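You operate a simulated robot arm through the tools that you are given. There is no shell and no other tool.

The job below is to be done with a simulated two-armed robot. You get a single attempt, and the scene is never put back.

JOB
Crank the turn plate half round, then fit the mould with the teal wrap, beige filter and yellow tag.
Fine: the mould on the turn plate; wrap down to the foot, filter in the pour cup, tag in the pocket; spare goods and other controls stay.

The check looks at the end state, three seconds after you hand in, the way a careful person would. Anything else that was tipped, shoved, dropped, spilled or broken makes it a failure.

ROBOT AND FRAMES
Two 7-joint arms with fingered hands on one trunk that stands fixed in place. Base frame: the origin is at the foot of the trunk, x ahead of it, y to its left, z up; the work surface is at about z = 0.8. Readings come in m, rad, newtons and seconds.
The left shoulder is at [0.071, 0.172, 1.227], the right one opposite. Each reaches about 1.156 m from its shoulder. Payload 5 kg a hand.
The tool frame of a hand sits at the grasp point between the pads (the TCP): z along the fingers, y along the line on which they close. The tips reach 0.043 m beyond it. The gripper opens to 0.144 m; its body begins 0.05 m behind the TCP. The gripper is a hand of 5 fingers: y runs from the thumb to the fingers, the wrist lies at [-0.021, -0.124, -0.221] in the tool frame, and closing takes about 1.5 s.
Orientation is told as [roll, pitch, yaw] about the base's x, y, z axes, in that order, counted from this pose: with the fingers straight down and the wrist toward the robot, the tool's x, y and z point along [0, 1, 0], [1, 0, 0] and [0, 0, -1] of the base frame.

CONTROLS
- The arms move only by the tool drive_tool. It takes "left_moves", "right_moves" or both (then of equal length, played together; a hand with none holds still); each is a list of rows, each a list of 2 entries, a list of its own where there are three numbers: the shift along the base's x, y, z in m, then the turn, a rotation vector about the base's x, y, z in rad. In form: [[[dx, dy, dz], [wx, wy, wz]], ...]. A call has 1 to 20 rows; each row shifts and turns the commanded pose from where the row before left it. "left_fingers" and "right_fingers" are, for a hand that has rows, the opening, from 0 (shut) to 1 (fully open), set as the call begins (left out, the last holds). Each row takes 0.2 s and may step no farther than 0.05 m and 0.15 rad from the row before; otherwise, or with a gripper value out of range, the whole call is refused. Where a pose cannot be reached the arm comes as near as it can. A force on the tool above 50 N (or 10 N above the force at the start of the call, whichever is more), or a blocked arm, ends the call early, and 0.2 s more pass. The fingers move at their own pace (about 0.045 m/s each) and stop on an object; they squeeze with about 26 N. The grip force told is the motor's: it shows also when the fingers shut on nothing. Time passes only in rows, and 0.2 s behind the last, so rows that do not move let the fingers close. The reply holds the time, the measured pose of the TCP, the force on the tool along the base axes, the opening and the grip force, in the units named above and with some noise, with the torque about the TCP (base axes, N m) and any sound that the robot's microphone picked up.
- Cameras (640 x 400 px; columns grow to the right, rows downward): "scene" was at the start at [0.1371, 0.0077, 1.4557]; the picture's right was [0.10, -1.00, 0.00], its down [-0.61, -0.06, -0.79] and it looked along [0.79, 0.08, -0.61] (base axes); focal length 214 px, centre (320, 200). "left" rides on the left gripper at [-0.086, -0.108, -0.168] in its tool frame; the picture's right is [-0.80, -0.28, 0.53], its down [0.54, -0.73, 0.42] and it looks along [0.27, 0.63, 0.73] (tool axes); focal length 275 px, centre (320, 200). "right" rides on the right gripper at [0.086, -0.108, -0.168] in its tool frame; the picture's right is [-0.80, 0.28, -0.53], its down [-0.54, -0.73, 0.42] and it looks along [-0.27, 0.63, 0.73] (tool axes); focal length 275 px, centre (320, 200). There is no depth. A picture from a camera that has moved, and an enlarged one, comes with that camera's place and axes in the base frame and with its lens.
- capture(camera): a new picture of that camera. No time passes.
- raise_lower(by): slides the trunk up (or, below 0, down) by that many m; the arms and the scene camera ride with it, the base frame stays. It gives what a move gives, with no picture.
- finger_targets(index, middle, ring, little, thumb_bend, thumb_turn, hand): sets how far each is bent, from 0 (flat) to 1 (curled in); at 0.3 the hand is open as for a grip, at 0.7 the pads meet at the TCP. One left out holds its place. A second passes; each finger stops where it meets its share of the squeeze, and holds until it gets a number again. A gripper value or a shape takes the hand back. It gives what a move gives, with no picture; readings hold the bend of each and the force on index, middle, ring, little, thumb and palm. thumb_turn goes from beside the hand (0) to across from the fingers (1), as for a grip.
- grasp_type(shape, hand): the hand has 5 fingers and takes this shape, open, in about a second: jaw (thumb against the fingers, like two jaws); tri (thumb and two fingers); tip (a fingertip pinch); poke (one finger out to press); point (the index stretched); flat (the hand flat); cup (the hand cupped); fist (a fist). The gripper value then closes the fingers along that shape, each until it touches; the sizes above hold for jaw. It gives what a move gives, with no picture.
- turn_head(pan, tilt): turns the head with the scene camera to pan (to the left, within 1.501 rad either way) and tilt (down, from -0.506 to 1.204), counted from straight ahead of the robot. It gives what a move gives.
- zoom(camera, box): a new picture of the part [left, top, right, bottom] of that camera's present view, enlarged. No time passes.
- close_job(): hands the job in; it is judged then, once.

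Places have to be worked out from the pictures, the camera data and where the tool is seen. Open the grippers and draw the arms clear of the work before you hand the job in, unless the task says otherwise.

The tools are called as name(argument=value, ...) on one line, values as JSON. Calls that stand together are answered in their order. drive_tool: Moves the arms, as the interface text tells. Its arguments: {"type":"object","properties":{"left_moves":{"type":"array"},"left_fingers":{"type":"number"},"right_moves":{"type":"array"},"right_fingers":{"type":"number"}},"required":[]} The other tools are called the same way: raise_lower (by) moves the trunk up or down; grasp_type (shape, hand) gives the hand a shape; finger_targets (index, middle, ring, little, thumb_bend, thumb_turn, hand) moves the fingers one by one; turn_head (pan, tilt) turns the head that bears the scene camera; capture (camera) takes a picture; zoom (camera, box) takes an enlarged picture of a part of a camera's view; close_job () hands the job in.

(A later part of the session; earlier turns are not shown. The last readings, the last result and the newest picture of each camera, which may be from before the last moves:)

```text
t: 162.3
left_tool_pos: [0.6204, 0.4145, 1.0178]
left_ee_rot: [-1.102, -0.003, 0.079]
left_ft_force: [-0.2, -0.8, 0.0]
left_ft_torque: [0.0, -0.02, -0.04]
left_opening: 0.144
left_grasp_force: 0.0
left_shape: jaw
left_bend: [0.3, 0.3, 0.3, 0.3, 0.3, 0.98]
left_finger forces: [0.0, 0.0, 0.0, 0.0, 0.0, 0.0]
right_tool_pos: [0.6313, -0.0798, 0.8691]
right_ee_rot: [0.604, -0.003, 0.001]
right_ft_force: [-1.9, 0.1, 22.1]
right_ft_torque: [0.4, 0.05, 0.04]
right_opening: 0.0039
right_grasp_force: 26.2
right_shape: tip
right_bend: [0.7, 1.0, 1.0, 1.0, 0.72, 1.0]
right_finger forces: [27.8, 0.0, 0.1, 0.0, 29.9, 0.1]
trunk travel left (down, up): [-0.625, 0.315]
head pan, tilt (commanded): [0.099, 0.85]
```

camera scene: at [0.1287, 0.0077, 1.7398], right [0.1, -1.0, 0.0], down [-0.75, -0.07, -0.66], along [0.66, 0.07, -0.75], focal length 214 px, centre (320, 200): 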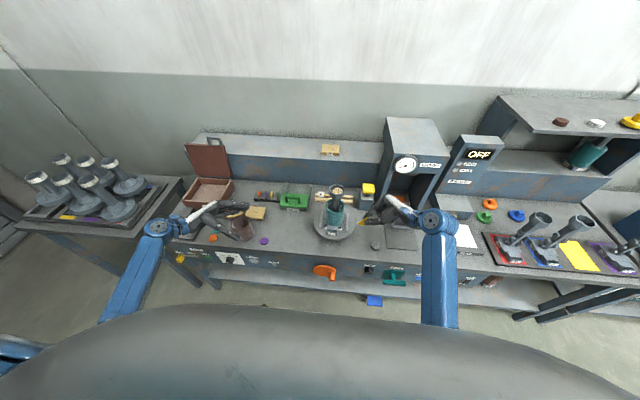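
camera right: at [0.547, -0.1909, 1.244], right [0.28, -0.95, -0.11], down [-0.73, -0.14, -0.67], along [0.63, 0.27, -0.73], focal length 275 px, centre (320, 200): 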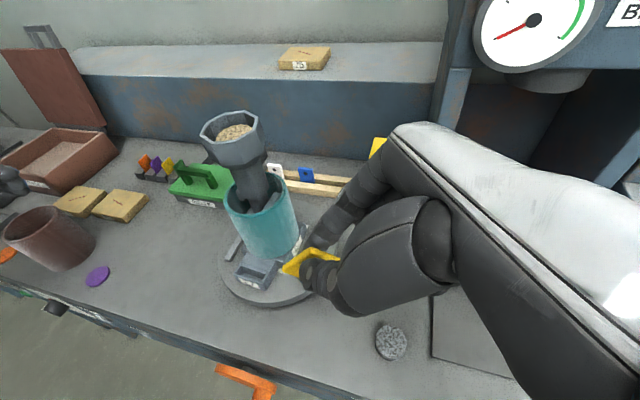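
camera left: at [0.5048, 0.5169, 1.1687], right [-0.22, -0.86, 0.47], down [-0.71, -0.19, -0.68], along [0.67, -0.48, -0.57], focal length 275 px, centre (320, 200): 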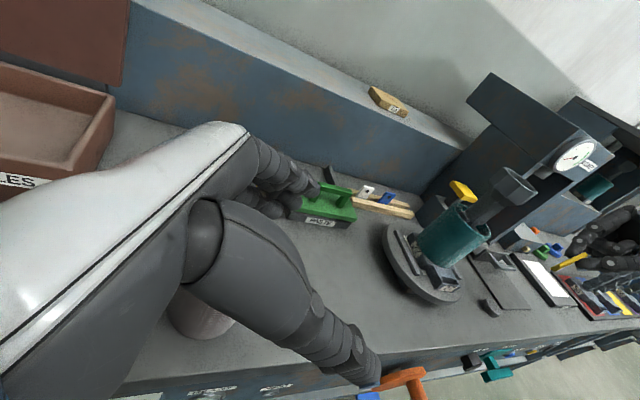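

Contact: 22 N. I ease up 2 mm and loosen the pinch so the tag settles flat.

drive_tool(right_moves=[[[0, 0, 0.002], [0, 0, 0]], [[0, 0, 0], [0, 0, 0]]])

drive_tool(right_moves=[[[0, 0, 0], [0, 0, 0]], [[0, 0, 0], [0, 0, 0]]], right_fingers=0.06)

zoom(camera="right", box=[230, 200, 400, 350])

zoom(camera="left", box=[460, 240, 580, 340])

```text
t: 162.9
left_tool_pos: [0.6197, 0.414, 1.018]
left_ee_rot: [-1.102, -0.001, 0.078]
left_ft_force: [-0.8, 0.7, -0.4]
left_ft_torque: [0.02, -0.03, -0.01]
left_opening: 0.1438
left_grasp_force: 0.0
left_shape: jaw
left_bend: [0.3, 0.3, 0.3, 0.3, 0.3, 0.98]
left_finger forces: [0.0, 0.0, 0.0, 0.0, 0.0, 0.0]
right_tool_pos: [0.6312, -0.0799, 0.8695]
right_ee_rot: [0.602, 0.001, 0.001]
right_ft_force: [0.7, -0.9, 15.0]
right_ft_torque: [0.28, -0.08, -0.04]
right_opening: 0.0039
right_grasp_force: 26.3
right_shape: tip
right_bend: [0.7, 1.0, 1.0, 1.0, 0.72, 1.0]
right_finger forces: [28.0, 0.0, 0.0, 0.0, 27.4, 0.0]
trunk travel left (down, up): [-0.625, 0.315]
head pan, tilt (commanded): [0.099, 0.85]
```

```text
t: 163.5
left_tool_pos: [0.6212, 0.4135, 1.0168]
left_ee_rot: [-1.102, -0.001, 0.079]
left_ft_force: [0.0, 0.4, -1.4]
left_ft_torque: [-0.01, -0.02, 0.0]
left_opening: 0.1437
left_grasp_force: 0.1
left_shape: jaw
left_bend: [0.3, 0.3, 0.3, 0.3, 0.3, 0.98]
left_finger forces: [0.0, 0.1, 0.1, 0.0, 0.0, 0.1]
right_tool_pos: [0.6307, -0.0801, 0.8669]
right_ee_rot: [0.6, 0.007, 0.0]
right_ft_force: [0.2, -0.4, 0.4]
right_ft_torque: [0.0, 0.03, 0.02]
right_opening: 0.0086
right_grasp_force: 0.1
right_shape: tip
right_bend: [0.66, 0.98, 0.99, 0.99, 0.72, 1.0]
right_finger forces: [0.1, 0.1, 0.0, 0.0, 0.0, 0.0]
trunk travel left (down, up): [-0.625, 0.315]
head pan, tilt (commanded): [0.099, 0.85]
```

```text
2.67 times, centred on (315, 275) of right
camera zoom: at [0.5234, -0.1042, 1.0541], right [0.28, -0.96, -0.01], down [-0.73, -0.21, -0.65], along [0.62, 0.19, -0.76], focal length 734 px, centre (333, 0)
```

zoom: 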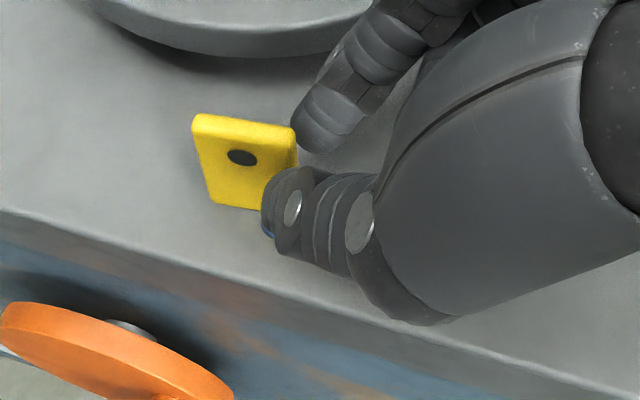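

```text
4.00 times, centred on (520, 290) of left
camera zoom: at [0.5052, 0.5165, 1.1685], right [-0.22, -0.86, 0.47], down [-0.71, -0.19, -0.68], along [0.67, -0.48, -0.57], focal length 1101 px, centre (-480, -160)
```

zoom: 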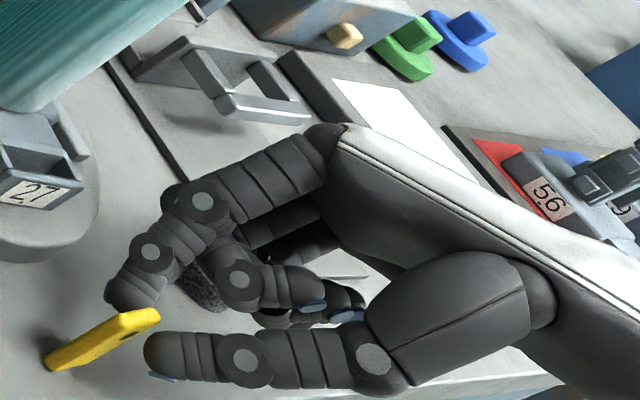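

The tag now stands upright on the bench (y -0.057 to -0.024, x≈0.632), mostly left of the fingers. I open a bit wider and shift the hand 2 cm left to centre on it.

drive_tool(right_moves=[[[0, 0, 0], [0, 0, 0]], [[0, 0, 0], [0, 0, 0]], [[0, 0, 0.002], [0, 0, 0]], [[0, 0.01, 0.001], [0, 0, 0]], [[0, 0.011, 0], [0, 0, 0]], [[0, 0, 0], [0, 0, 0]]], right_fingers=0.2)

zoom(camera="right", box=[230, 200, 400, 350])

zoom(camera="left", box=[450, 240, 570, 340])

```text
t: 164.9
left_tool_pos: [0.6212, 0.4131, 1.016]
left_ee_rot: [-1.101, -0.002, 0.08]
left_ft_force: [-0.2, 0.5, -0.2]
left_ft_torque: [0.01, -0.02, -0.02]
left_opening: 0.1437
left_grasp_force: 0.0
left_shape: jaw
left_bend: [0.3, 0.3, 0.3, 0.3, 0.3, 0.98]
left_finger forces: [0.0, 0.0, 0.0, 0.0, 0.0, 0.1]
right_tool_pos: [0.6306, -0.0591, 0.8715]
right_ee_rot: [0.602, 0.002, 0.001]
right_ft_force: [0.2, -0.3, -0.5]
right_ft_torque: [0.01, 0.01, 0.0]
right_opening: 0.0279
right_grasp_force: 0.0
right_shape: tip
right_bend: [0.72, 0.98, 0.99, 0.99, 0.74, 1.0]
right_finger forces: [0.1, 0.1, 0.1, 0.0, 0.0, 0.0]
trunk travel left (down, up): [-0.625, 0.315]
head pan, tilt (commanded): [0.099, 0.85]
```

```text
2.67 times, centred on (315, 275) of right
camera zoom: at [0.5225, -0.0828, 1.0587], right [0.28, -0.96, -0.01], down [-0.73, -0.21, -0.65], along [0.63, 0.19, -0.76], focal length 734 px, centre (333, 0)
```

zoom: 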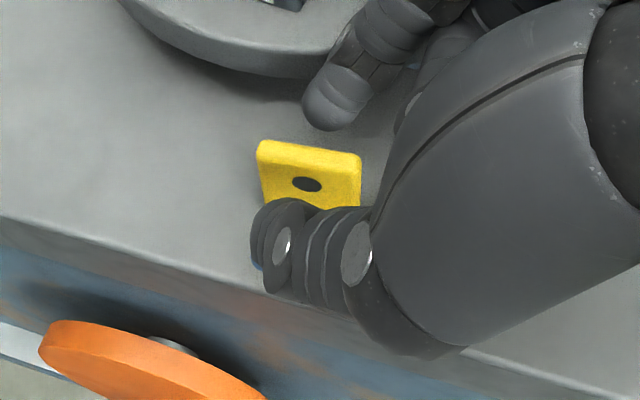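

```text
4.00 times, centred on (510, 290) of left
camera zoom: at [0.5047, 0.5162, 1.1692], right [-0.22, -0.86, 0.47], down [-0.71, -0.19, -0.68], along [0.67, -0.48, -0.57], focal length 1101 px, centre (-440, -160)
```

zoom: 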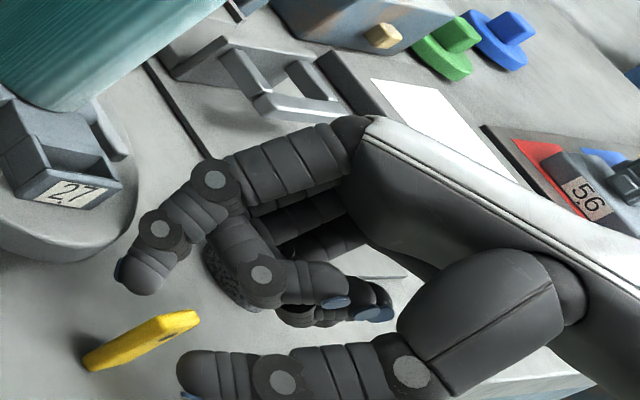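

The tag stands between thumb and index, well centred. I close on it.

drive_tool(right_moves=[[[0, 0, 0], [0, 0, 0]], [[0, 0, 0], [0, 0, 0]], [[0, 0, 0], [0, 0, 0]], [[0, 0, 0], [0, 0, 0]], [[0, 0, 0.004], [0, 0, 0]], [[0, 0, 0.008], [0, 0, 0]], [[0, 0, 0.01], [0, 0, 0]]], right_fingers=0.0)

zoom(camera="right", box=[230, 200, 400, 350])

zoom(camera="left", box=[450, 240, 570, 340])

```text
t: 166.5
left_tool_pos: [0.6208, 0.4156, 1.0176]
left_ee_rot: [-1.102, 0.001, 0.078]
left_ft_force: [0.4, 0.7, 0.2]
left_ft_torque: [0.0, 0.01, 0.01]
left_opening: 0.1438
left_grasp_force: 0.0
left_shape: jaw
left_bend: [0.3, 0.3, 0.3, 0.3, 0.3, 0.98]
left_finger forces: [0.0, 0.0, 0.0, 0.1, 0.0, 0.0]
right_tool_pos: [0.6295, -0.059, 0.8932]
right_ee_rot: [0.599, 0.002, 0.001]
right_ft_force: [-0.7, -0.8, -1.0]
right_ft_torque: [-0.01, 0.0, -0.01]
right_opening: 0.0029
right_grasp_force: 25.7
right_shape: tip
right_bend: [0.7, 1.0, 1.0, 1.0, 0.71, 1.0]
right_finger forces: [23.2, 0.1, 0.1, 0.0, 23.2, 0.0]
trunk travel left (down, up): [-0.625, 0.315]
head pan, tilt (commanded): [0.099, 0.85]
```

```text
2.67 times, centred on (315, 275) of right
camera zoom: at [0.5222, -0.0826, 1.0806], right [0.28, -0.96, -0.01], down [-0.73, -0.21, -0.65], along [0.62, 0.19, -0.76], focal length 734 px, centre (333, 0)
```

zoom: 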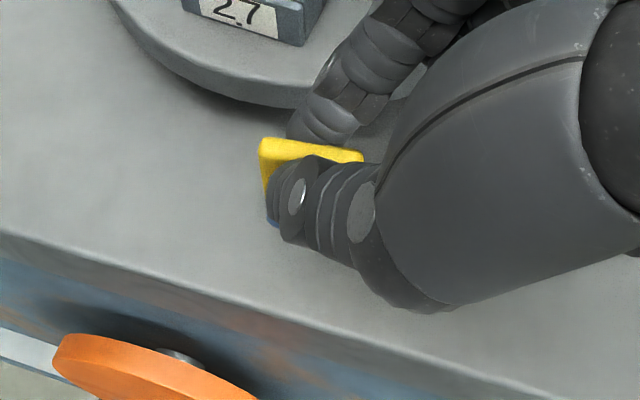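

```text
4.00 times, centred on (510, 290) of left
camera zoom: at [0.5047, 0.5166, 1.169], right [-0.22, -0.86, 0.47], down [-0.71, -0.19, -0.68], along [0.67, -0.48, -0.57], focal length 1101 px, centre (-440, -160)
```

zoom: 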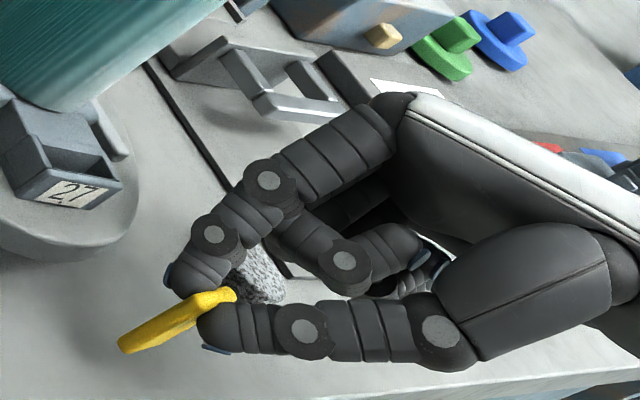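

The tag is gripped upright with the hand rolled 34°. I lift, tilt it forward 23° and yaw it to the slot's heading, then approach the pocket.

drive_tool(right_moves=[[[0, -0.01, 0.035], [0, 0, 0]], [[0, -0.01, 0.035], [0, 0, 0]], [[0, -0.01, 0.03], [0, -0.134, 0]], [[0, 0, 0.01], [0, -0.133, 0]], [[0, 0, 0], [0, -0.133, 0]], [[0, 0, 0], [0, 0, -0.115]], [[0, 0, 0], [0, 0, 0]]])

capture(camera="scene")

capture(camera="right")

```text
t: 168.1
left_tool_pos: [0.6224, 0.4145, 1.0166]
left_ee_rot: [-1.1, 0.001, 0.077]
left_ft_force: [-0.8, -0.4, -0.1]
left_ft_torque: [0.0, 0.02, 0.01]
left_opening: 0.1439
left_grasp_force: 0.2
left_shape: jaw
left_bend: [0.3, 0.3, 0.3, 0.3, 0.3, 0.98]
left_finger forces: [0.0, 0.0, 0.0, 0.1, 0.0, 0.1]
right_tool_pos: [0.631, -0.0889, 1.0025]
right_ee_rot: [0.603, -0.398, -0.115]
right_ft_force: [0.3, -0.5, -0.6]
right_ft_torque: [0.01, -0.02, -0.01]
right_opening: 0.0028
right_grasp_force: 26.0
right_shape: tip
right_bend: [0.7, 1.0, 1.0, 1.0, 0.71, 1.0]
right_finger forces: [23.1, 0.0, 0.0, 0.0, 23.2, 0.1]
trunk travel left (down, up): [-0.625, 0.315]
head pan, tilt (commanded): [0.099, 0.85]
```

```text
taken
camera scene: at [0.1291, 0.0067, 1.7398], right [0.1, -0.99, 0.0], down [-0.75, -0.07, -0.66], along [0.66, 0.07, -0.75], focal length 214 px, centre (320, 200)
```

scene: 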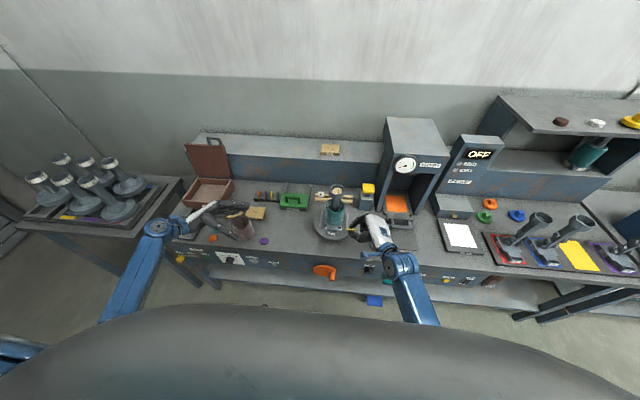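

```text
taken
camera right: at [0.4573, -0.0936, 1.132], right [0.15, -0.98, 0.1], down [-0.44, -0.16, -0.89], along [0.89, 0.09, -0.45], focal length 275 px, centre (320, 200)
```

right: 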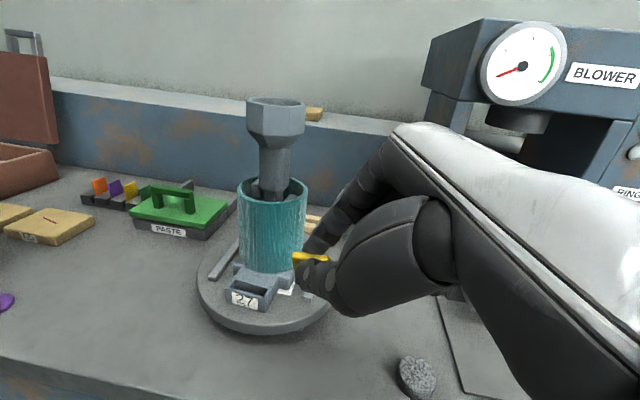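

The posture is free and the view is good. I move toward the point above the pocket.

drive_tool(right_moves=[[[0.008, 0.018, 0], [0, 0, 0]], [[0.008, 0.018, 0], [0, 0, 0]], [[0.008, 0.018, 0], [0, 0, 0]], [[0.007, 0.018, 0], [0, 0, 0]], [[0, 0.006, 0], [0, 0, 0]], [[0, 0, 0], [0, 0, 0]]])

capture(camera="scene")

zoom(camera="right", box=[240, 220, 380, 340])

zoom(camera="left", box=[410, 210, 530, 310])

```text
t: 169.5
left_tool_pos: [0.6203, 0.4139, 1.0175]
left_ee_rot: [-1.102, -0.003, 0.079]
left_ft_force: [-0.1, 0.2, 0.5]
left_ft_torque: [-0.01, -0.02, 0.0]
left_opening: 0.1439
left_grasp_force: 0.0
left_shape: jaw
left_bend: [0.3, 0.3, 0.3, 0.3, 0.3, 0.98]
left_finger forces: [0.0, 0.0, 0.0, 0.0, 0.1, 0.1]
right_tool_pos: [0.66, -0.0105, 1.003]
right_ee_rot: [0.604, -0.399, -0.115]
right_ft_force: [0.4, 0.0, -0.6]
right_ft_torque: [-0.02, -0.01, 0.04]
right_opening: 0.0027
right_grasp_force: 26.5
right_shape: tip
right_bend: [0.7, 1.0, 1.0, 1.0, 0.71, 1.0]
right_finger forces: [23.2, 0.0, 0.0, 0.1, 23.2, 0.0]
trunk travel left (down, up): [-0.625, 0.315]
head pan, tilt (commanded): [0.099, 0.85]
```

```text
taken
camera scene: at [0.1284, 0.0067, 1.7398], right [0.1, -1.0, 0.0], down [-0.75, -0.07, -0.66], along [0.66, 0.07, -0.75], focal length 214 px, centre (320, 200)
```

scene: 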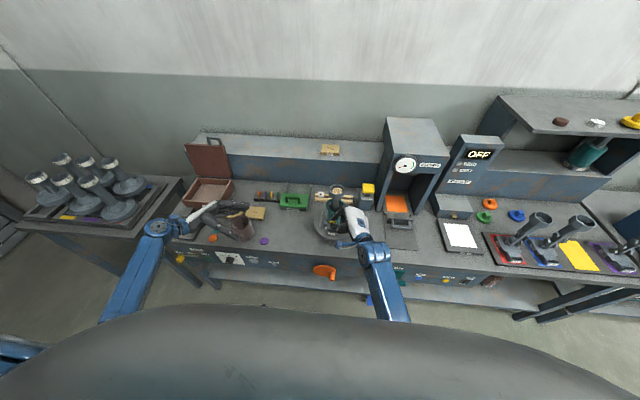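

```text
3.33 times, centred on (310, 280) of right
camera zoom: at [0.487, -0.0144, 1.1331], right [0.15, -0.98, 0.1], down [-0.44, -0.16, -0.89], along [0.89, 0.09, -0.45], focal length 918 px, centre (353, -67)
```

zoom: 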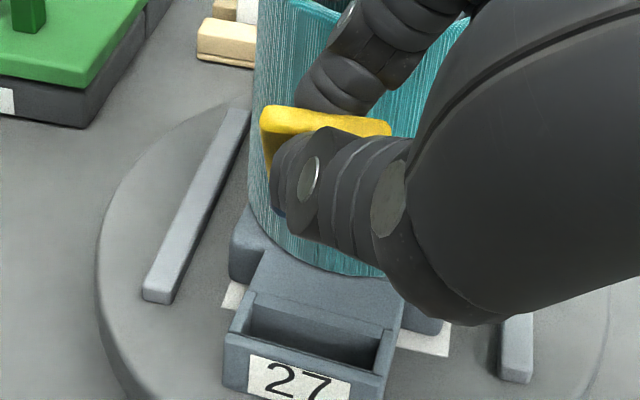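

```text
4.00 times, centred on (470, 260) of left
camera zoom: at [0.5046, 0.5162, 1.1692], right [-0.22, -0.86, 0.47], down [-0.71, -0.19, -0.68], along [0.67, -0.48, -0.57], focal length 1101 px, centre (-280, -40)
```

zoom: 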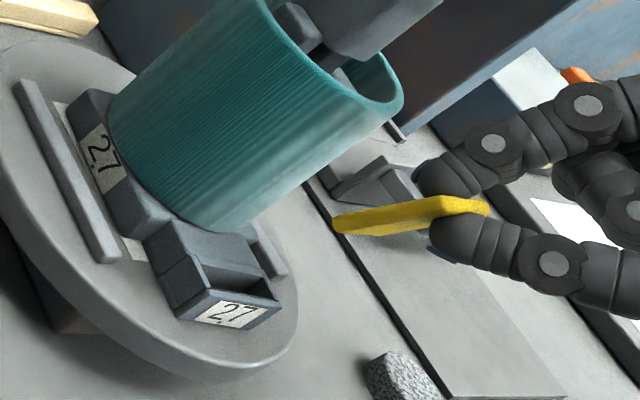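

No blocking. I zoom in to triangulate the tag's corners against the slot.

zoom(camera="left", box=[480, 235, 540, 290])

zoom(camera="right", box=[285, 240, 345, 300])

zoom(camera="scene", box=[325, 205, 360, 240])

```text
7.27 times, centred on (510, 262) of left
camera zoom: at [0.5046, 0.5162, 1.1692], right [-0.22, -0.86, 0.47], down [-0.71, -0.19, -0.68], along [0.67, -0.48, -0.57], focal length 2002 px, centre (-1062, -254)
```

zoom: 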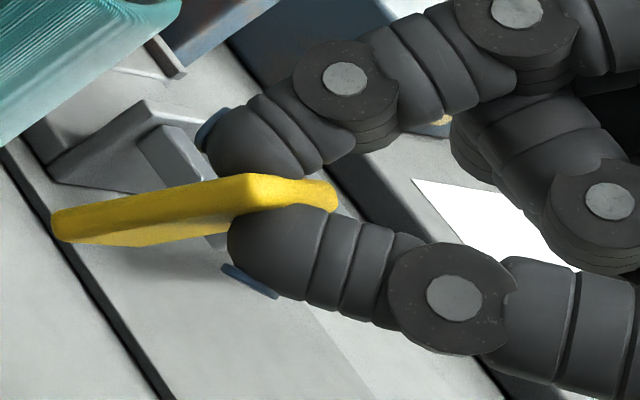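

```text
6.67 times, centred on (315, 270) of right
camera zoom: at [0.487, -0.0144, 1.1331], right [0.15, -0.98, 0.1], down [-0.44, -0.16, -0.89], along [0.89, 0.09, -0.45], focal length 1835 px, centre (353, -267)
```

zoom: 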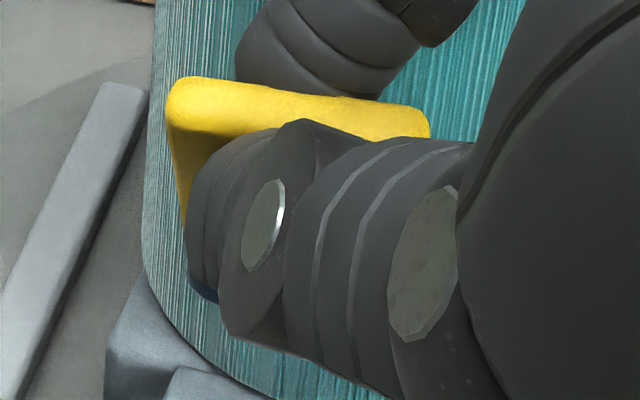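

```text
11.43 times, centred on (342, 222) of scene
camera zoom: at [0.1284, 0.0067, 1.7398], right [0.1, -1.0, 0.0], down [-0.75, -0.07, -0.66], along [0.66, 0.07, -0.75], focal length 2451 px, centre (63, -57)
```

zoom: 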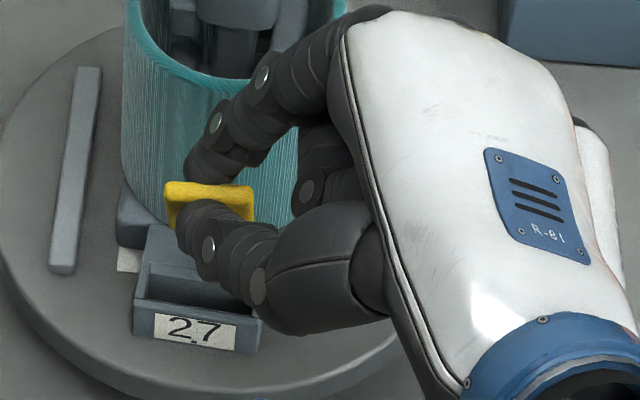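

Tag corners match prediction within 3 mm: top edge along y at x≈0.674, bottom centre about (0.691, 0.004, 0.937). The slot is yawed about -6.5°, so I turn a further -0.09 rad and check for blocking.

drive_tool(right_moves=[[[0, 0, 0], [0, 0, -0.045]], [[0, 0, 0], [0, 0, -0.045]], [[0, 0, 0], [0, 0, 0]]])

zoom(camera="right", box=[250, 230, 370, 350])

zoom(camera="left", box=[420, 225, 540, 310])

```text
t: 170.3
left_tool_pos: [0.6224, 0.4132, 1.0174]
left_ee_rot: [-1.101, 0.002, 0.078]
left_ft_force: [0.2, 0.2, 0.6]
left_ft_torque: [-0.01, 0.01, 0.0]
left_opening: 0.1438
left_grasp_force: 0.1
left_shape: jaw
left_bend: [0.3, 0.3, 0.3, 0.3, 0.3, 0.98]
left_finger forces: [0.0, 0.0, 0.1, 0.0, 0.1, 0.1]
right_tool_pos: [0.6618, -0.0106, 1.0033]
right_ee_rot: [0.601, -0.398, -0.206]
right_ft_force: [-0.1, 0.5, 0.1]
right_ft_torque: [0.0, -0.02, -0.02]
right_opening: 0.0028
right_grasp_force: 25.2
right_shape: tip
right_bend: [0.7, 1.0, 1.0, 1.0, 0.71, 1.0]
right_finger forces: [23.0, 0.1, 0.1, 0.0, 23.2, 0.0]
trunk travel left (down, up): [-0.625, 0.315]
head pan, tilt (commanded): [0.099, 0.85]
```

```text
3.33 times, centred on (310, 290) of right
camera zoom: at [0.4889, 0.0008, 1.1334], right [0.06, -0.99, 0.1], down [-0.45, -0.12, -0.89], along [0.89, 0.01, -0.45], focal length 918 px, centre (353, -100)
```

zoom: 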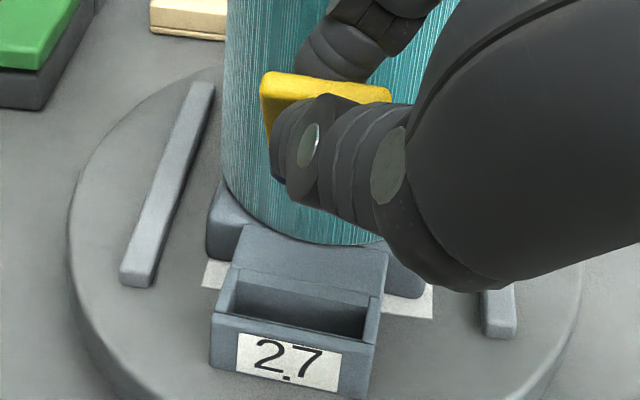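

```text
4.71 times, centred on (480, 268) of left
camera zoom: at [0.5051, 0.5161, 1.169], right [-0.22, -0.86, 0.47], down [-0.71, -0.19, -0.68], along [0.67, -0.48, -0.57], focal length 1295 px, centre (-433, -118)
```

zoom: 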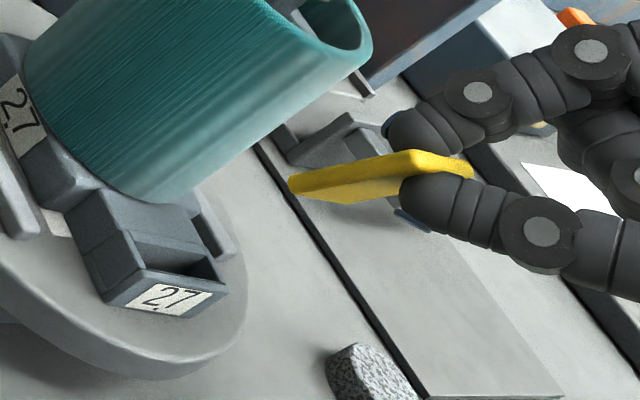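

Still free. The tag's yaw is now within about 2° of the slot. I move over the slot and lower until the tag's bottom is about 1.5 cm above it.

drive_tool(right_moves=[[[0.004, 0.002, -0.012], [0, 0, 0]], [[0.004, 0.002, -0.013], [0, 0, 0]], [[0, 0, -0.012], [0, 0, 0]], [[0, 0, -0.012], [0, 0, 0]], [[0, 0, 0], [0, 0, 0]]])

zoom(camera="right", box=[260, 240, 350, 330])

zoom(camera="left", box=[420, 235, 520, 310])

zoom(camera="scene", box=[325, 210, 365, 245])

```text
t: 171.5
left_tool_pos: [0.6215, 0.4144, 1.0166]
left_ee_rot: [-1.101, 0.0, 0.079]
left_ft_force: [-0.4, -0.6, 0.2]
left_ft_torque: [-0.01, 0.0, 0.01]
left_opening: 0.144
left_grasp_force: 0.1
left_shape: jaw
left_bend: [0.3, 0.3, 0.3, 0.3, 0.3, 0.98]
left_finger forces: [0.1, 0.1, 0.0, 0.1, 0.0, 0.0]
right_tool_pos: [0.6701, -0.0068, 0.9548]
right_ee_rot: [0.601, -0.397, -0.204]
right_ft_force: [0.3, 0.5, 0.4]
right_ft_torque: [-0.03, 0.02, -0.02]
right_opening: 0.0028
right_grasp_force: 25.7
right_shape: tip
right_bend: [0.7, 1.0, 1.0, 1.0, 0.71, 1.0]
right_finger forces: [23.0, 0.0, 0.0, 0.0, 23.2, 0.0]
trunk travel left (down, up): [-0.625, 0.315]
head pan, tilt (commanded): [0.099, 0.85]
```

```text
4.44 times, centred on (305, 285) of right
camera zoom: at [0.4971, 0.0048, 1.0851], right [0.06, -0.99, 0.1], down [-0.45, -0.12, -0.89], along [0.89, 0.01, -0.45], focal length 1224 px, centre (387, -178)
```

zoom: 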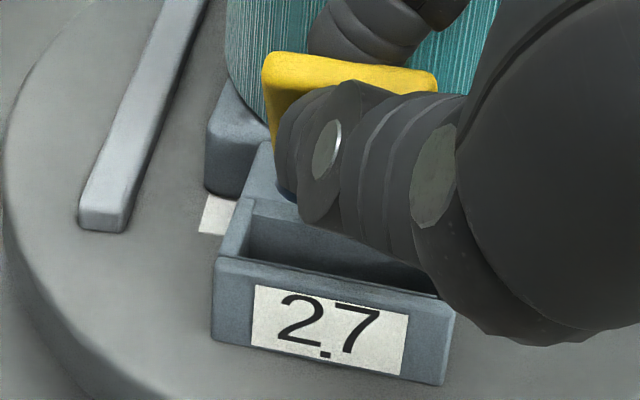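

```text
5.33 times, centred on (470, 272) of left
camera zoom: at [0.5048, 0.5165, 1.1689], right [-0.22, -0.86, 0.47], down [-0.71, -0.19, -0.68], along [0.67, -0.48, -0.57], focal length 1468 px, centre (-480, -187)
```

zoom: 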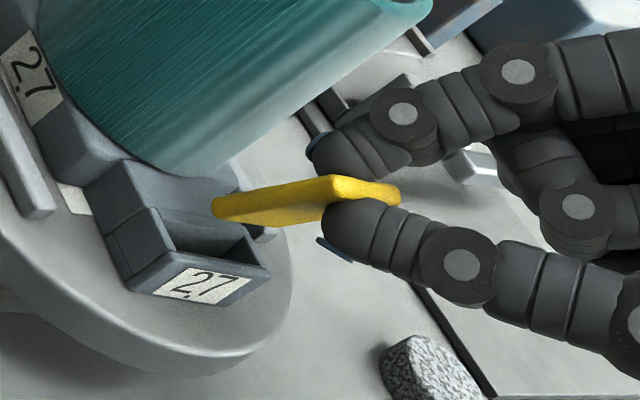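

```text
11.43 times, centred on (345, 228) of scene
camera zoom: at [0.1287, 0.0072, 1.7398], right [0.1, -1.0, 0.0], down [-0.75, -0.07, -0.66], along [0.66, 0.07, -0.75], focal length 2451 px, centre (34, -114)
```

zoom: 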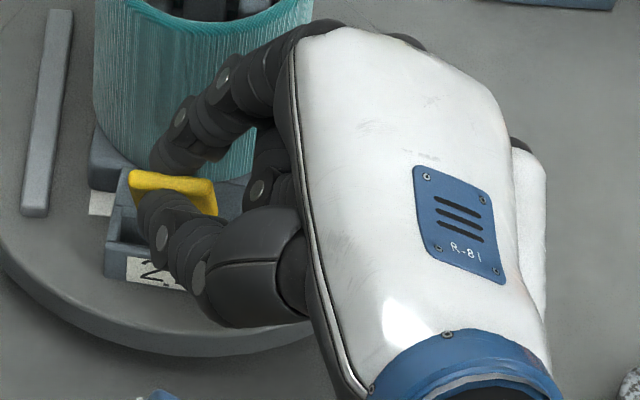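

Triangulation puts the tag's lower-left corner at (0.705, 0.018, 0.887), lined up with the slot to within about 4 mm in y. I trim y and lower into the slot with force checks.

drive_tool(right_moves=[[[-0.001, 0.0035, 0], [0, 0, 0]], [[0, 0, -0.006], [0, 0, 0]], [[0, 0, -0.006], [0, 0, 0]], [[0, 0, 0], [0, 0, 0]]])

zoom(camera="left", box=[430, 240, 510, 305])

zoom(camera="right", box=[260, 240, 350, 330])

```text
t: 172.5
left_tool_pos: [0.6203, 0.4145, 1.0173]
left_ee_rot: [-1.102, 0.001, 0.079]
left_ft_force: [0.4, 0.7, -0.1]
left_ft_torque: [-0.01, -0.04, -0.02]
left_opening: 0.1436
left_grasp_force: 0.0
left_shape: jaw
left_bend: [0.3, 0.3, 0.3, 0.3, 0.3, 0.98]
left_finger forces: [0.0, 0.0, 0.0, 0.0, 0.1, 0.1]
right_tool_pos: [0.6677, -0.0031, 0.943]
right_ee_rot: [0.6, -0.399, -0.206]
right_ft_force: [0.1, 0.3, -0.5]
right_ft_torque: [-0.01, -0.01, 0.0]
right_opening: 0.0027
right_grasp_force: 25.6
right_shape: tip
right_bend: [0.7, 1.0, 1.0, 1.0, 0.71, 1.0]
right_finger forces: [23.1, 0.0, 0.0, 0.0, 23.2, 0.1]
trunk travel left (down, up): [-0.625, 0.315]
head pan, tilt (commanded): [0.099, 0.85]
```

```text
6.15 times, centred on (470, 272) of left
camera zoom: at [0.5047, 0.5167, 1.1689], right [-0.22, -0.86, 0.47], down [-0.71, -0.19, -0.68], along [0.67, -0.48, -0.57], focal length 1694 px, centre (-603, -246)
```

zoom: 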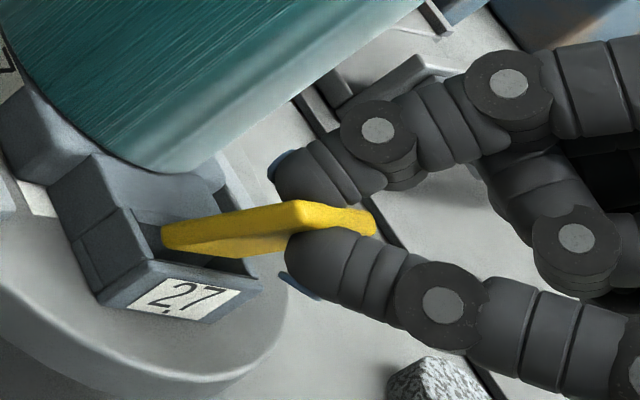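

```text
4.44 times, centred on (305, 285) of right
camera zoom: at [0.4947, 0.009, 1.0723], right [0.06, -0.99, 0.1], down [-0.45, -0.12, -0.89], along [0.89, 0.01, -0.45], focal length 1224 px, centre (387, -178)
```

zoom: 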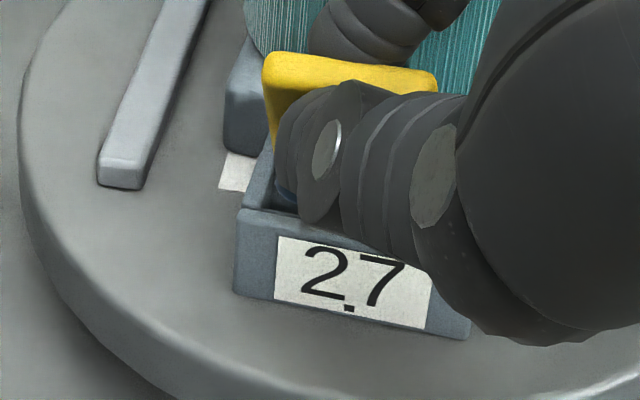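

The tag's lower edge is entering the slot with no contact force. I continue down in 5 mm steps.

drive_tool(right_moves=[[[0, 0, -0.005], [0, 0, 0]], [[0, 0, 0], [0, 0, 0]]])

drive_tool(right_moves=[[[0, 0, -0.005], [0, 0, 0]], [[0, 0, 0], [0, 0, 0]]])

zoom(camera="left", box=[430, 240, 510, 305])

zoom(camera="scene", box=[325, 210, 365, 245])

```text
t: 173.1
left_tool_pos: [0.6222, 0.414, 1.018]
left_ee_rot: [-1.102, 0.001, 0.076]
left_ft_force: [0.6, 0.4, 0.2]
left_ft_torque: [-0.02, -0.02, -0.01]
left_opening: 0.1434
left_grasp_force: 0.1
left_shape: jaw
left_bend: [0.3, 0.3, 0.3, 0.3, 0.3, 0.98]
left_finger forces: [0.1, 0.0, 0.0, 0.0, 0.1, 0.1]
right_tool_pos: [0.6669, -0.0033, 0.937]
right_ee_rot: [0.6, -0.397, -0.207]
right_ft_force: [-0.7, -0.1, -0.5]
right_ft_torque: [-0.04, 0.04, -0.02]
right_opening: 0.0028
right_grasp_force: 26.3
right_shape: tip
right_bend: [0.7, 1.0, 1.0, 1.0, 0.71, 1.0]
right_finger forces: [23.1, 0.0, 0.1, 0.0, 23.2, 0.1]
trunk travel left (down, up): [-0.625, 0.315]
head pan, tilt (commanded): [0.099, 0.85]
```

```text
t: 173.7
left_tool_pos: [0.6215, 0.4149, 1.0175]
left_ee_rot: [-1.102, 0.0, 0.079]
left_ft_force: [-0.8, 0.0, -0.6]
left_ft_torque: [-0.02, 0.02, 0.02]
left_opening: 0.1437
left_grasp_force: 0.0
left_shape: jaw
left_bend: [0.3, 0.3, 0.3, 0.3, 0.3, 0.98]
left_finger forces: [0.0, 0.0, 0.0, 0.0, 0.0, 0.0]
right_tool_pos: [0.6664, -0.0043, 0.9324]
right_ee_rot: [0.603, -0.4, -0.206]
right_ft_force: [0.6, -0.4, -0.2]
right_ft_torque: [0.04, -0.08, -0.03]
right_opening: 0.003
right_grasp_force: 26.0
right_shape: tip
right_bend: [0.7, 1.0, 1.0, 1.0, 0.71, 1.0]
right_finger forces: [23.9, 0.0, 0.1, 0.0, 22.7, 0.1]
trunk travel left (down, up): [-0.625, 0.315]
head pan, tilt (commanded): [0.099, 0.85]
```

```text
6.15 times, centred on (470, 272) of left
camera zoom: at [0.5047, 0.5166, 1.1689], right [-0.22, -0.86, 0.47], down [-0.71, -0.19, -0.68], along [0.67, -0.48, -0.57], focal length 1694 px, centre (-603, -246)
```

zoom: 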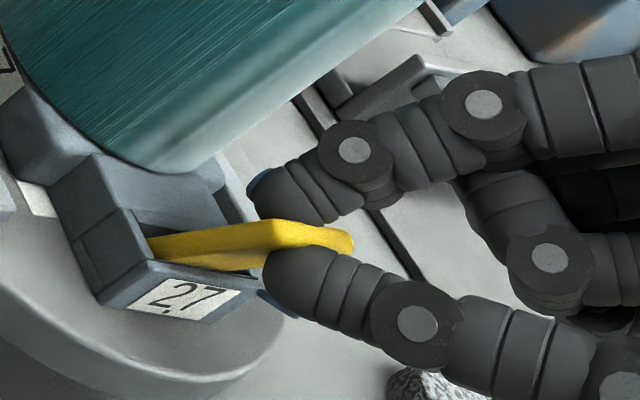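

```text
11.43 times, centred on (345, 228) of scene
camera zoom: at [0.1286, 0.0072, 1.7398], right [0.1, -1.0, 0.0], down [-0.75, -0.07, -0.66], along [0.66, 0.07, -0.75], focal length 2451 px, centre (34, -114)
```

zoom: 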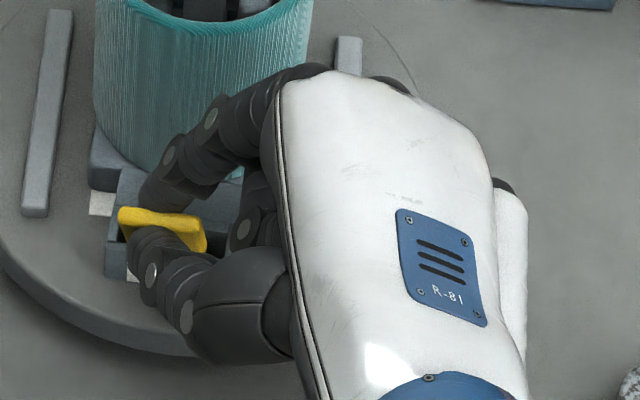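

The tag's bottom is about 1 cm inside the slot, and forces remain near zero. I continue downward.

drive_tool(right_moves=[[[0.0005, 0, -0.004], [0, 0, 0]], [[0, 0, 0], [0, 0, 0]]])

drive_tool(right_moves=[[[0.0005, 0, -0.004], [0, 0, 0]], [[0, 0, 0], [0, 0, 0]]])

zoom(camera="left", box=[430, 240, 510, 305])

zoom(camera="right", box=[260, 240, 350, 330])

```text
t: 174.3
left_tool_pos: [0.6208, 0.4144, 1.0175]
left_ee_rot: [-1.102, -0.001, 0.077]
left_ft_force: [0.1, 0.1, 0.4]
left_ft_torque: [-0.04, 0.0, -0.02]
left_opening: 0.1436
left_grasp_force: 0.0
left_shape: jaw
left_bend: [0.3, 0.3, 0.3, 0.3, 0.3, 0.98]
left_finger forces: [0.0, 0.0, 0.0, 0.0, 0.0, 0.0]
right_tool_pos: [0.6684, -0.0035, 0.9299]
right_ee_rot: [0.599, -0.399, -0.205]
right_ft_force: [0.3, -0.1, 4.9]
right_ft_torque: [0.07, -0.07, -0.06]
right_opening: 0.003
right_grasp_force: 26.2
right_shape: tip
right_bend: [0.7, 1.0, 1.0, 1.0, 0.71, 1.0]
right_finger forces: [25.4, 0.0, 0.0, 0.0, 23.2, 0.0]
trunk travel left (down, up): [-0.625, 0.315]
head pan, tilt (commanded): [0.099, 0.85]
```

```text
t: 174.9
left_tool_pos: [0.6216, 0.4133, 1.0187]
left_ee_rot: [-1.102, -0.002, 0.079]
left_ft_force: [0.5, 0.4, 0.1]
left_ft_torque: [0.0, 0.03, 0.0]
left_opening: 0.1439
left_grasp_force: 0.0
left_shape: jaw
left_bend: [0.3, 0.3, 0.3, 0.3, 0.3, 0.98]
left_finger forces: [0.1, 0.1, 0.0, 0.0, 0.1, 0.1]
right_tool_pos: [0.6694, -0.0022, 0.9281]
right_ee_rot: [0.604, -0.403, -0.209]
right_ft_force: [-1.4, -0.6, 18.3]
right_ft_torque: [0.31, -0.29, 0.01]
right_opening: 0.0031
right_grasp_force: 26.2
right_shape: tip
right_bend: [0.7, 1.0, 1.0, 1.0, 0.72, 1.0]
right_finger forces: [30.6, 0.1, 0.1, 0.0, 24.9, 0.0]
trunk travel left (down, up): [-0.625, 0.315]
head pan, tilt (commanded): [0.099, 0.85]
```

```text
6.15 times, centred on (470, 272) of left
camera zoom: at [0.5034, 0.5165, 1.1698], right [-0.22, -0.86, 0.47], down [-0.71, -0.19, -0.68], along [0.67, -0.48, -0.57], focal length 1694 px, centre (-603, -246)
```

zoom: 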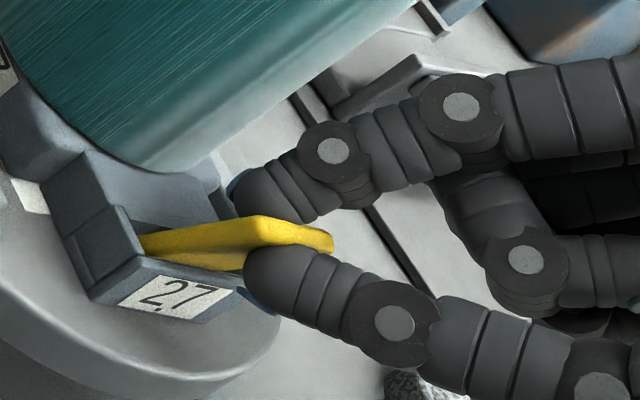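

```text
4.44 times, centred on (305, 285) of right
camera zoom: at [0.495, 0.0087, 1.0575], right [0.06, -0.99, 0.1], down [-0.44, -0.12, -0.89], along [0.89, 0.01, -0.45], focal length 1224 px, centre (387, -178)
```

zoom: 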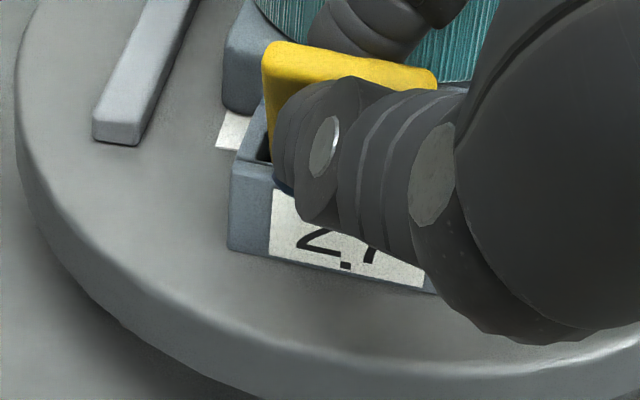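

The tag meets resistance about 1.35 cm down, either the pocket floor or a wall. I ease off 2 mm and loosen the pinch slightly so it can settle while still caged by the fingers.

drive_tool(right_moves=[[[0, 0, 0.002], [0, 0, 0]], [[0, 0, 0], [0, 0, 0]]])

drive_tool(right_moves=[[[0, 0, 0], [0, 0, 0]], [[0, 0, 0], [0, 0, 0]]], right_fingers=0.06)

zoom(camera="left", box=[430, 240, 510, 305])

zoom(camera="right", box=[260, 240, 350, 330])

zoom(camera="scene", box=[325, 210, 365, 245])

```text
t: 175.5
left_tool_pos: [0.6209, 0.4147, 1.0176]
left_ee_rot: [-1.103, -0.001, 0.08]
left_ft_force: [0.8, 0.5, -0.1]
left_ft_torque: [-0.01, 0.01, 0.01]
left_opening: 0.1437
left_grasp_force: 0.0
left_shape: jaw
left_bend: [0.3, 0.3, 0.3, 0.3, 0.3, 0.98]
left_finger forces: [0.0, 0.1, 0.0, 0.0, 0.0, 0.1]
right_tool_pos: [0.6676, -0.0036, 0.928]
right_ee_rot: [0.602, -0.399, -0.205]
right_ft_force: [1.3, -1.3, 16.1]
right_ft_torque: [0.31, -0.27, -0.1]
right_opening: 0.0034
right_grasp_force: 26.2
right_shape: tip
right_bend: [0.7, 1.0, 1.0, 1.0, 0.72, 1.0]
right_finger forces: [31.0, 0.0, 0.0, 0.0, 23.7, 0.0]
trunk travel left (down, up): [-0.625, 0.315]
head pan, tilt (commanded): [0.099, 0.85]
```

```text
t: 176.1
left_tool_pos: [0.6222, 0.4144, 1.0167]
left_ee_rot: [-1.102, 0.0, 0.079]
left_ft_force: [-0.9, -0.2, 0.0]
left_ft_torque: [0.0, -0.01, 0.01]
left_opening: 0.1436
left_grasp_force: 0.1
left_shape: jaw
left_bend: [0.3, 0.3, 0.3, 0.3, 0.3, 0.98]
left_finger forces: [0.1, 0.0, 0.1, 0.0, 0.0, 0.0]
right_tool_pos: [0.6692, -0.0036, 0.9226]
right_ee_rot: [0.598, -0.394, -0.205]
right_ft_force: [0.1, -0.9, 0.3]
right_ft_torque: [0.01, -0.04, 0.02]
right_opening: 0.0088
right_grasp_force: 0.1
right_shape: tip
right_bend: [0.65, 0.98, 0.99, 0.99, 0.72, 1.0]
right_finger forces: [0.6, 0.0, 0.1, 0.0, 0.0, 0.0]
trunk travel left (down, up): [-0.625, 0.315]
head pan, tilt (commanded): [0.099, 0.85]
```

```text
6.15 times, centred on (470, 272) of left
camera zoom: at [0.5054, 0.5165, 1.1684], right [-0.22, -0.86, 0.47], down [-0.71, -0.19, -0.68], along [0.67, -0.48, -0.57], focal length 1694 px, centre (-603, -246)
```

zoom: 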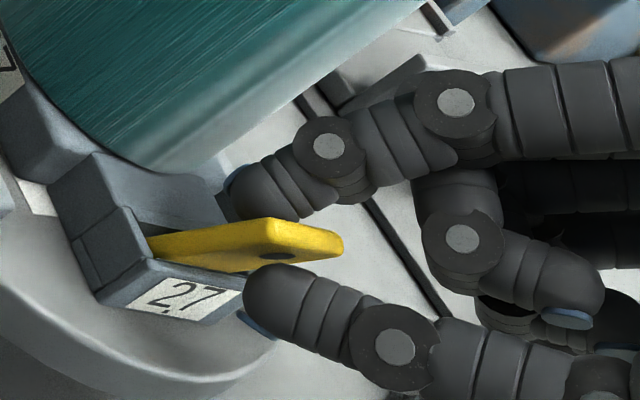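

```text
4.44 times, centred on (305, 285) of right
camera zoom: at [0.496, 0.0082, 1.0551], right [0.07, -0.99, 0.1], down [-0.45, -0.12, -0.88], along [0.89, 0.01, -0.46], focal length 1224 px, centre (387, -178)
```

zoom: 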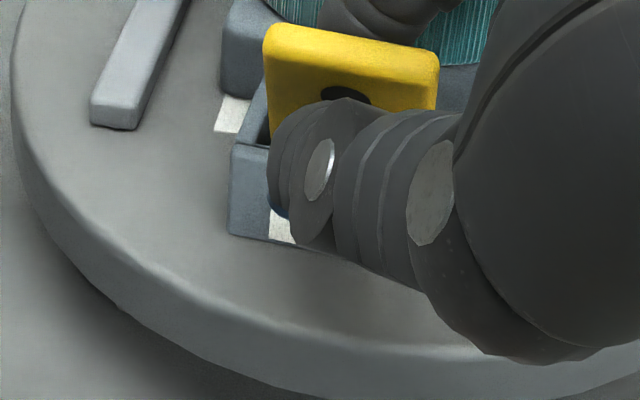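

```text
11.43 times, centred on (345, 228) of scene
camera zoom: at [0.1296, 0.0072, 1.7394], right [0.1, -1.0, 0.0], down [-0.75, -0.07, -0.66], along [0.66, 0.07, -0.75], focal length 2451 px, centre (34, -114)
```

zoom: 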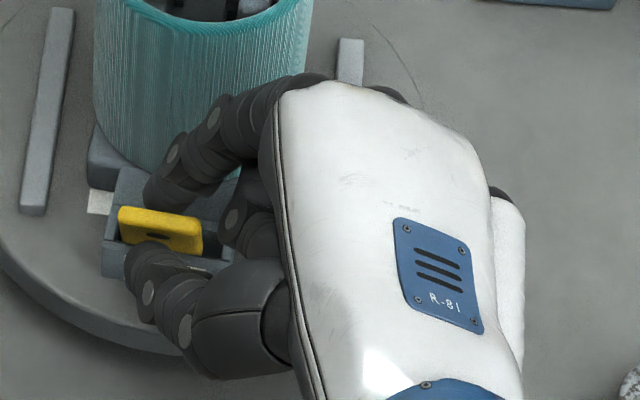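

The tag has settled in the pocket: its top edge is level, aligned with the slot and at z≈0.908, leaning about 20° toward the front wall. I open a little more and watch it.

drive_tool(right_moves=[[[0, 0, 0], [0, 0, 0]], [[0, 0, 0], [0, 0, 0]]], right_fingers=0.12)

zoom(camera="left", box=[430, 240, 510, 305])

zoom(camera="right", box=[260, 240, 350, 330])

```text
t: 176.7
left_tool_pos: [0.6218, 0.4139, 1.0178]
left_ee_rot: [-1.101, -0.001, 0.08]
left_ft_force: [-0.2, 0.2, 0.6]
left_ft_torque: [0.01, -0.02, -0.02]
left_opening: 0.1439
left_grasp_force: 0.0
left_shape: jaw
left_bend: [0.3, 0.3, 0.3, 0.3, 0.3, 0.98]
left_finger forces: [0.1, 0.0, 0.0, 0.0, 0.0, 0.1]
right_tool_pos: [0.6699, -0.0039, 0.926]
right_ee_rot: [0.6, -0.397, -0.206]
right_ft_force: [1.0, 1.0, 0.7]
right_ft_torque: [0.02, 0.02, 0.0]
right_opening: 0.0168
right_grasp_force: 0.0
right_shape: tip
right_bend: [0.71, 0.98, 0.99, 0.99, 0.73, 1.0]
right_finger forces: [0.0, 0.0, 0.0, 0.0, 0.0, 0.0]
trunk travel left (down, up): [-0.625, 0.315]
head pan, tilt (commanded): [0.099, 0.85]
```

```text
6.15 times, centred on (470, 272) of left
camera zoom: at [0.5049, 0.5166, 1.1688], right [-0.22, -0.86, 0.47], down [-0.71, -0.19, -0.68], along [0.67, -0.48, -0.57], focal length 1694 px, centre (-603, -246)
```

zoom: 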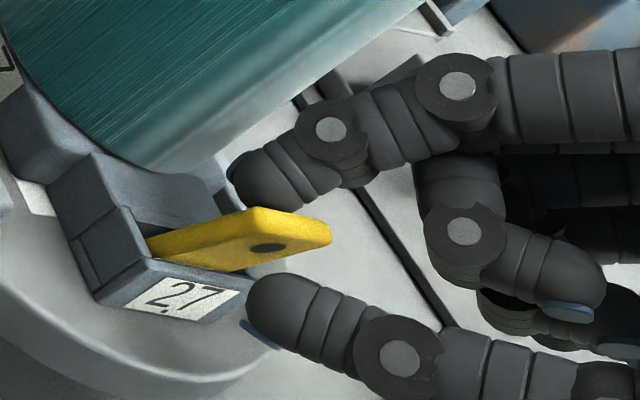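

```text
4.44 times, centred on (305, 285) of right
camera zoom: at [0.4961, 0.0084, 1.0569], right [0.06, -0.99, 0.1], down [-0.45, -0.12, -0.89], along [0.89, 0.01, -0.45], focal length 1224 px, centre (387, -178)
```

zoom: 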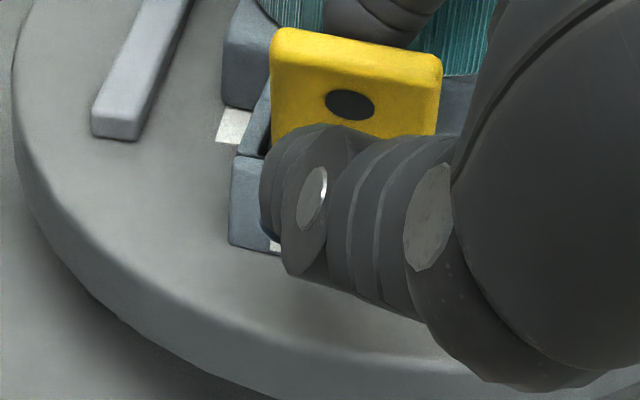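

The tag now stands by itself in the pocket with all finger forces at zero. I lift the hand straight up in small steps, keeping the opening as is so the index stays clear of the wrap.

drive_tool(right_moves=[[[0, 0, 0.005], [0, 0, 0]], [[0, 0, 0.005], [0, 0, 0]], [[0, 0, 0.006], [0, 0, 0]]])

zoom(camera="left", box=[430, 240, 510, 305])

zoom(camera="right", box=[260, 240, 350, 330])

```text
t: 177.5
left_tool_pos: [0.6221, 0.4153, 1.0157]
left_ee_rot: [-1.099, -0.001, 0.077]
left_ft_force: [-0.8, -0.4, -0.4]
left_ft_torque: [-0.02, 0.01, 0.0]
left_opening: 0.1437
left_grasp_force: 0.0
left_shape: jaw
left_bend: [0.3, 0.3, 0.3, 0.3, 0.3, 0.98]
left_finger forces: [0.0, 0.0, 0.0, 0.0, 0.1, 0.0]
right_tool_pos: [0.6692, -0.0032, 0.943]
right_ee_rot: [0.603, -0.399, -0.207]
right_ft_force: [1.2, 0.3, -0.6]
right_ft_torque: [-0.01, -0.02, -0.01]
right_opening: 0.0169
right_grasp_force: 0.0
right_shape: tip
right_bend: [0.71, 0.98, 0.99, 0.99, 0.73, 1.0]
right_finger forces: [0.0, 0.0, 0.0, 0.0, 0.0, 0.0]
trunk travel left (down, up): [-0.625, 0.315]
head pan, tilt (commanded): [0.099, 0.85]
```

```text
6.15 times, centred on (470, 272) of left
camera zoom: at [0.5046, 0.5167, 1.169], right [-0.22, -0.86, 0.47], down [-0.71, -0.19, -0.68], along [0.67, -0.48, -0.57], focal length 1694 px, centre (-603, -246)
```

zoom: 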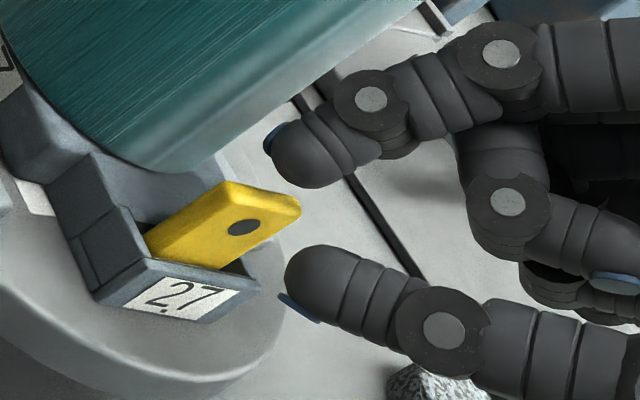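

```text
4.44 times, centred on (305, 285) of right
camera zoom: at [0.4958, 0.0094, 1.073], right [0.06, -0.99, 0.1], down [-0.45, -0.12, -0.89], along [0.89, 0.01, -0.45], focal length 1224 px, centre (387, -178)
```

zoom: 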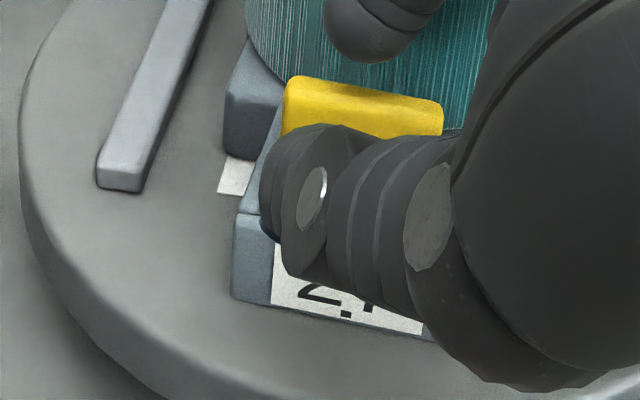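

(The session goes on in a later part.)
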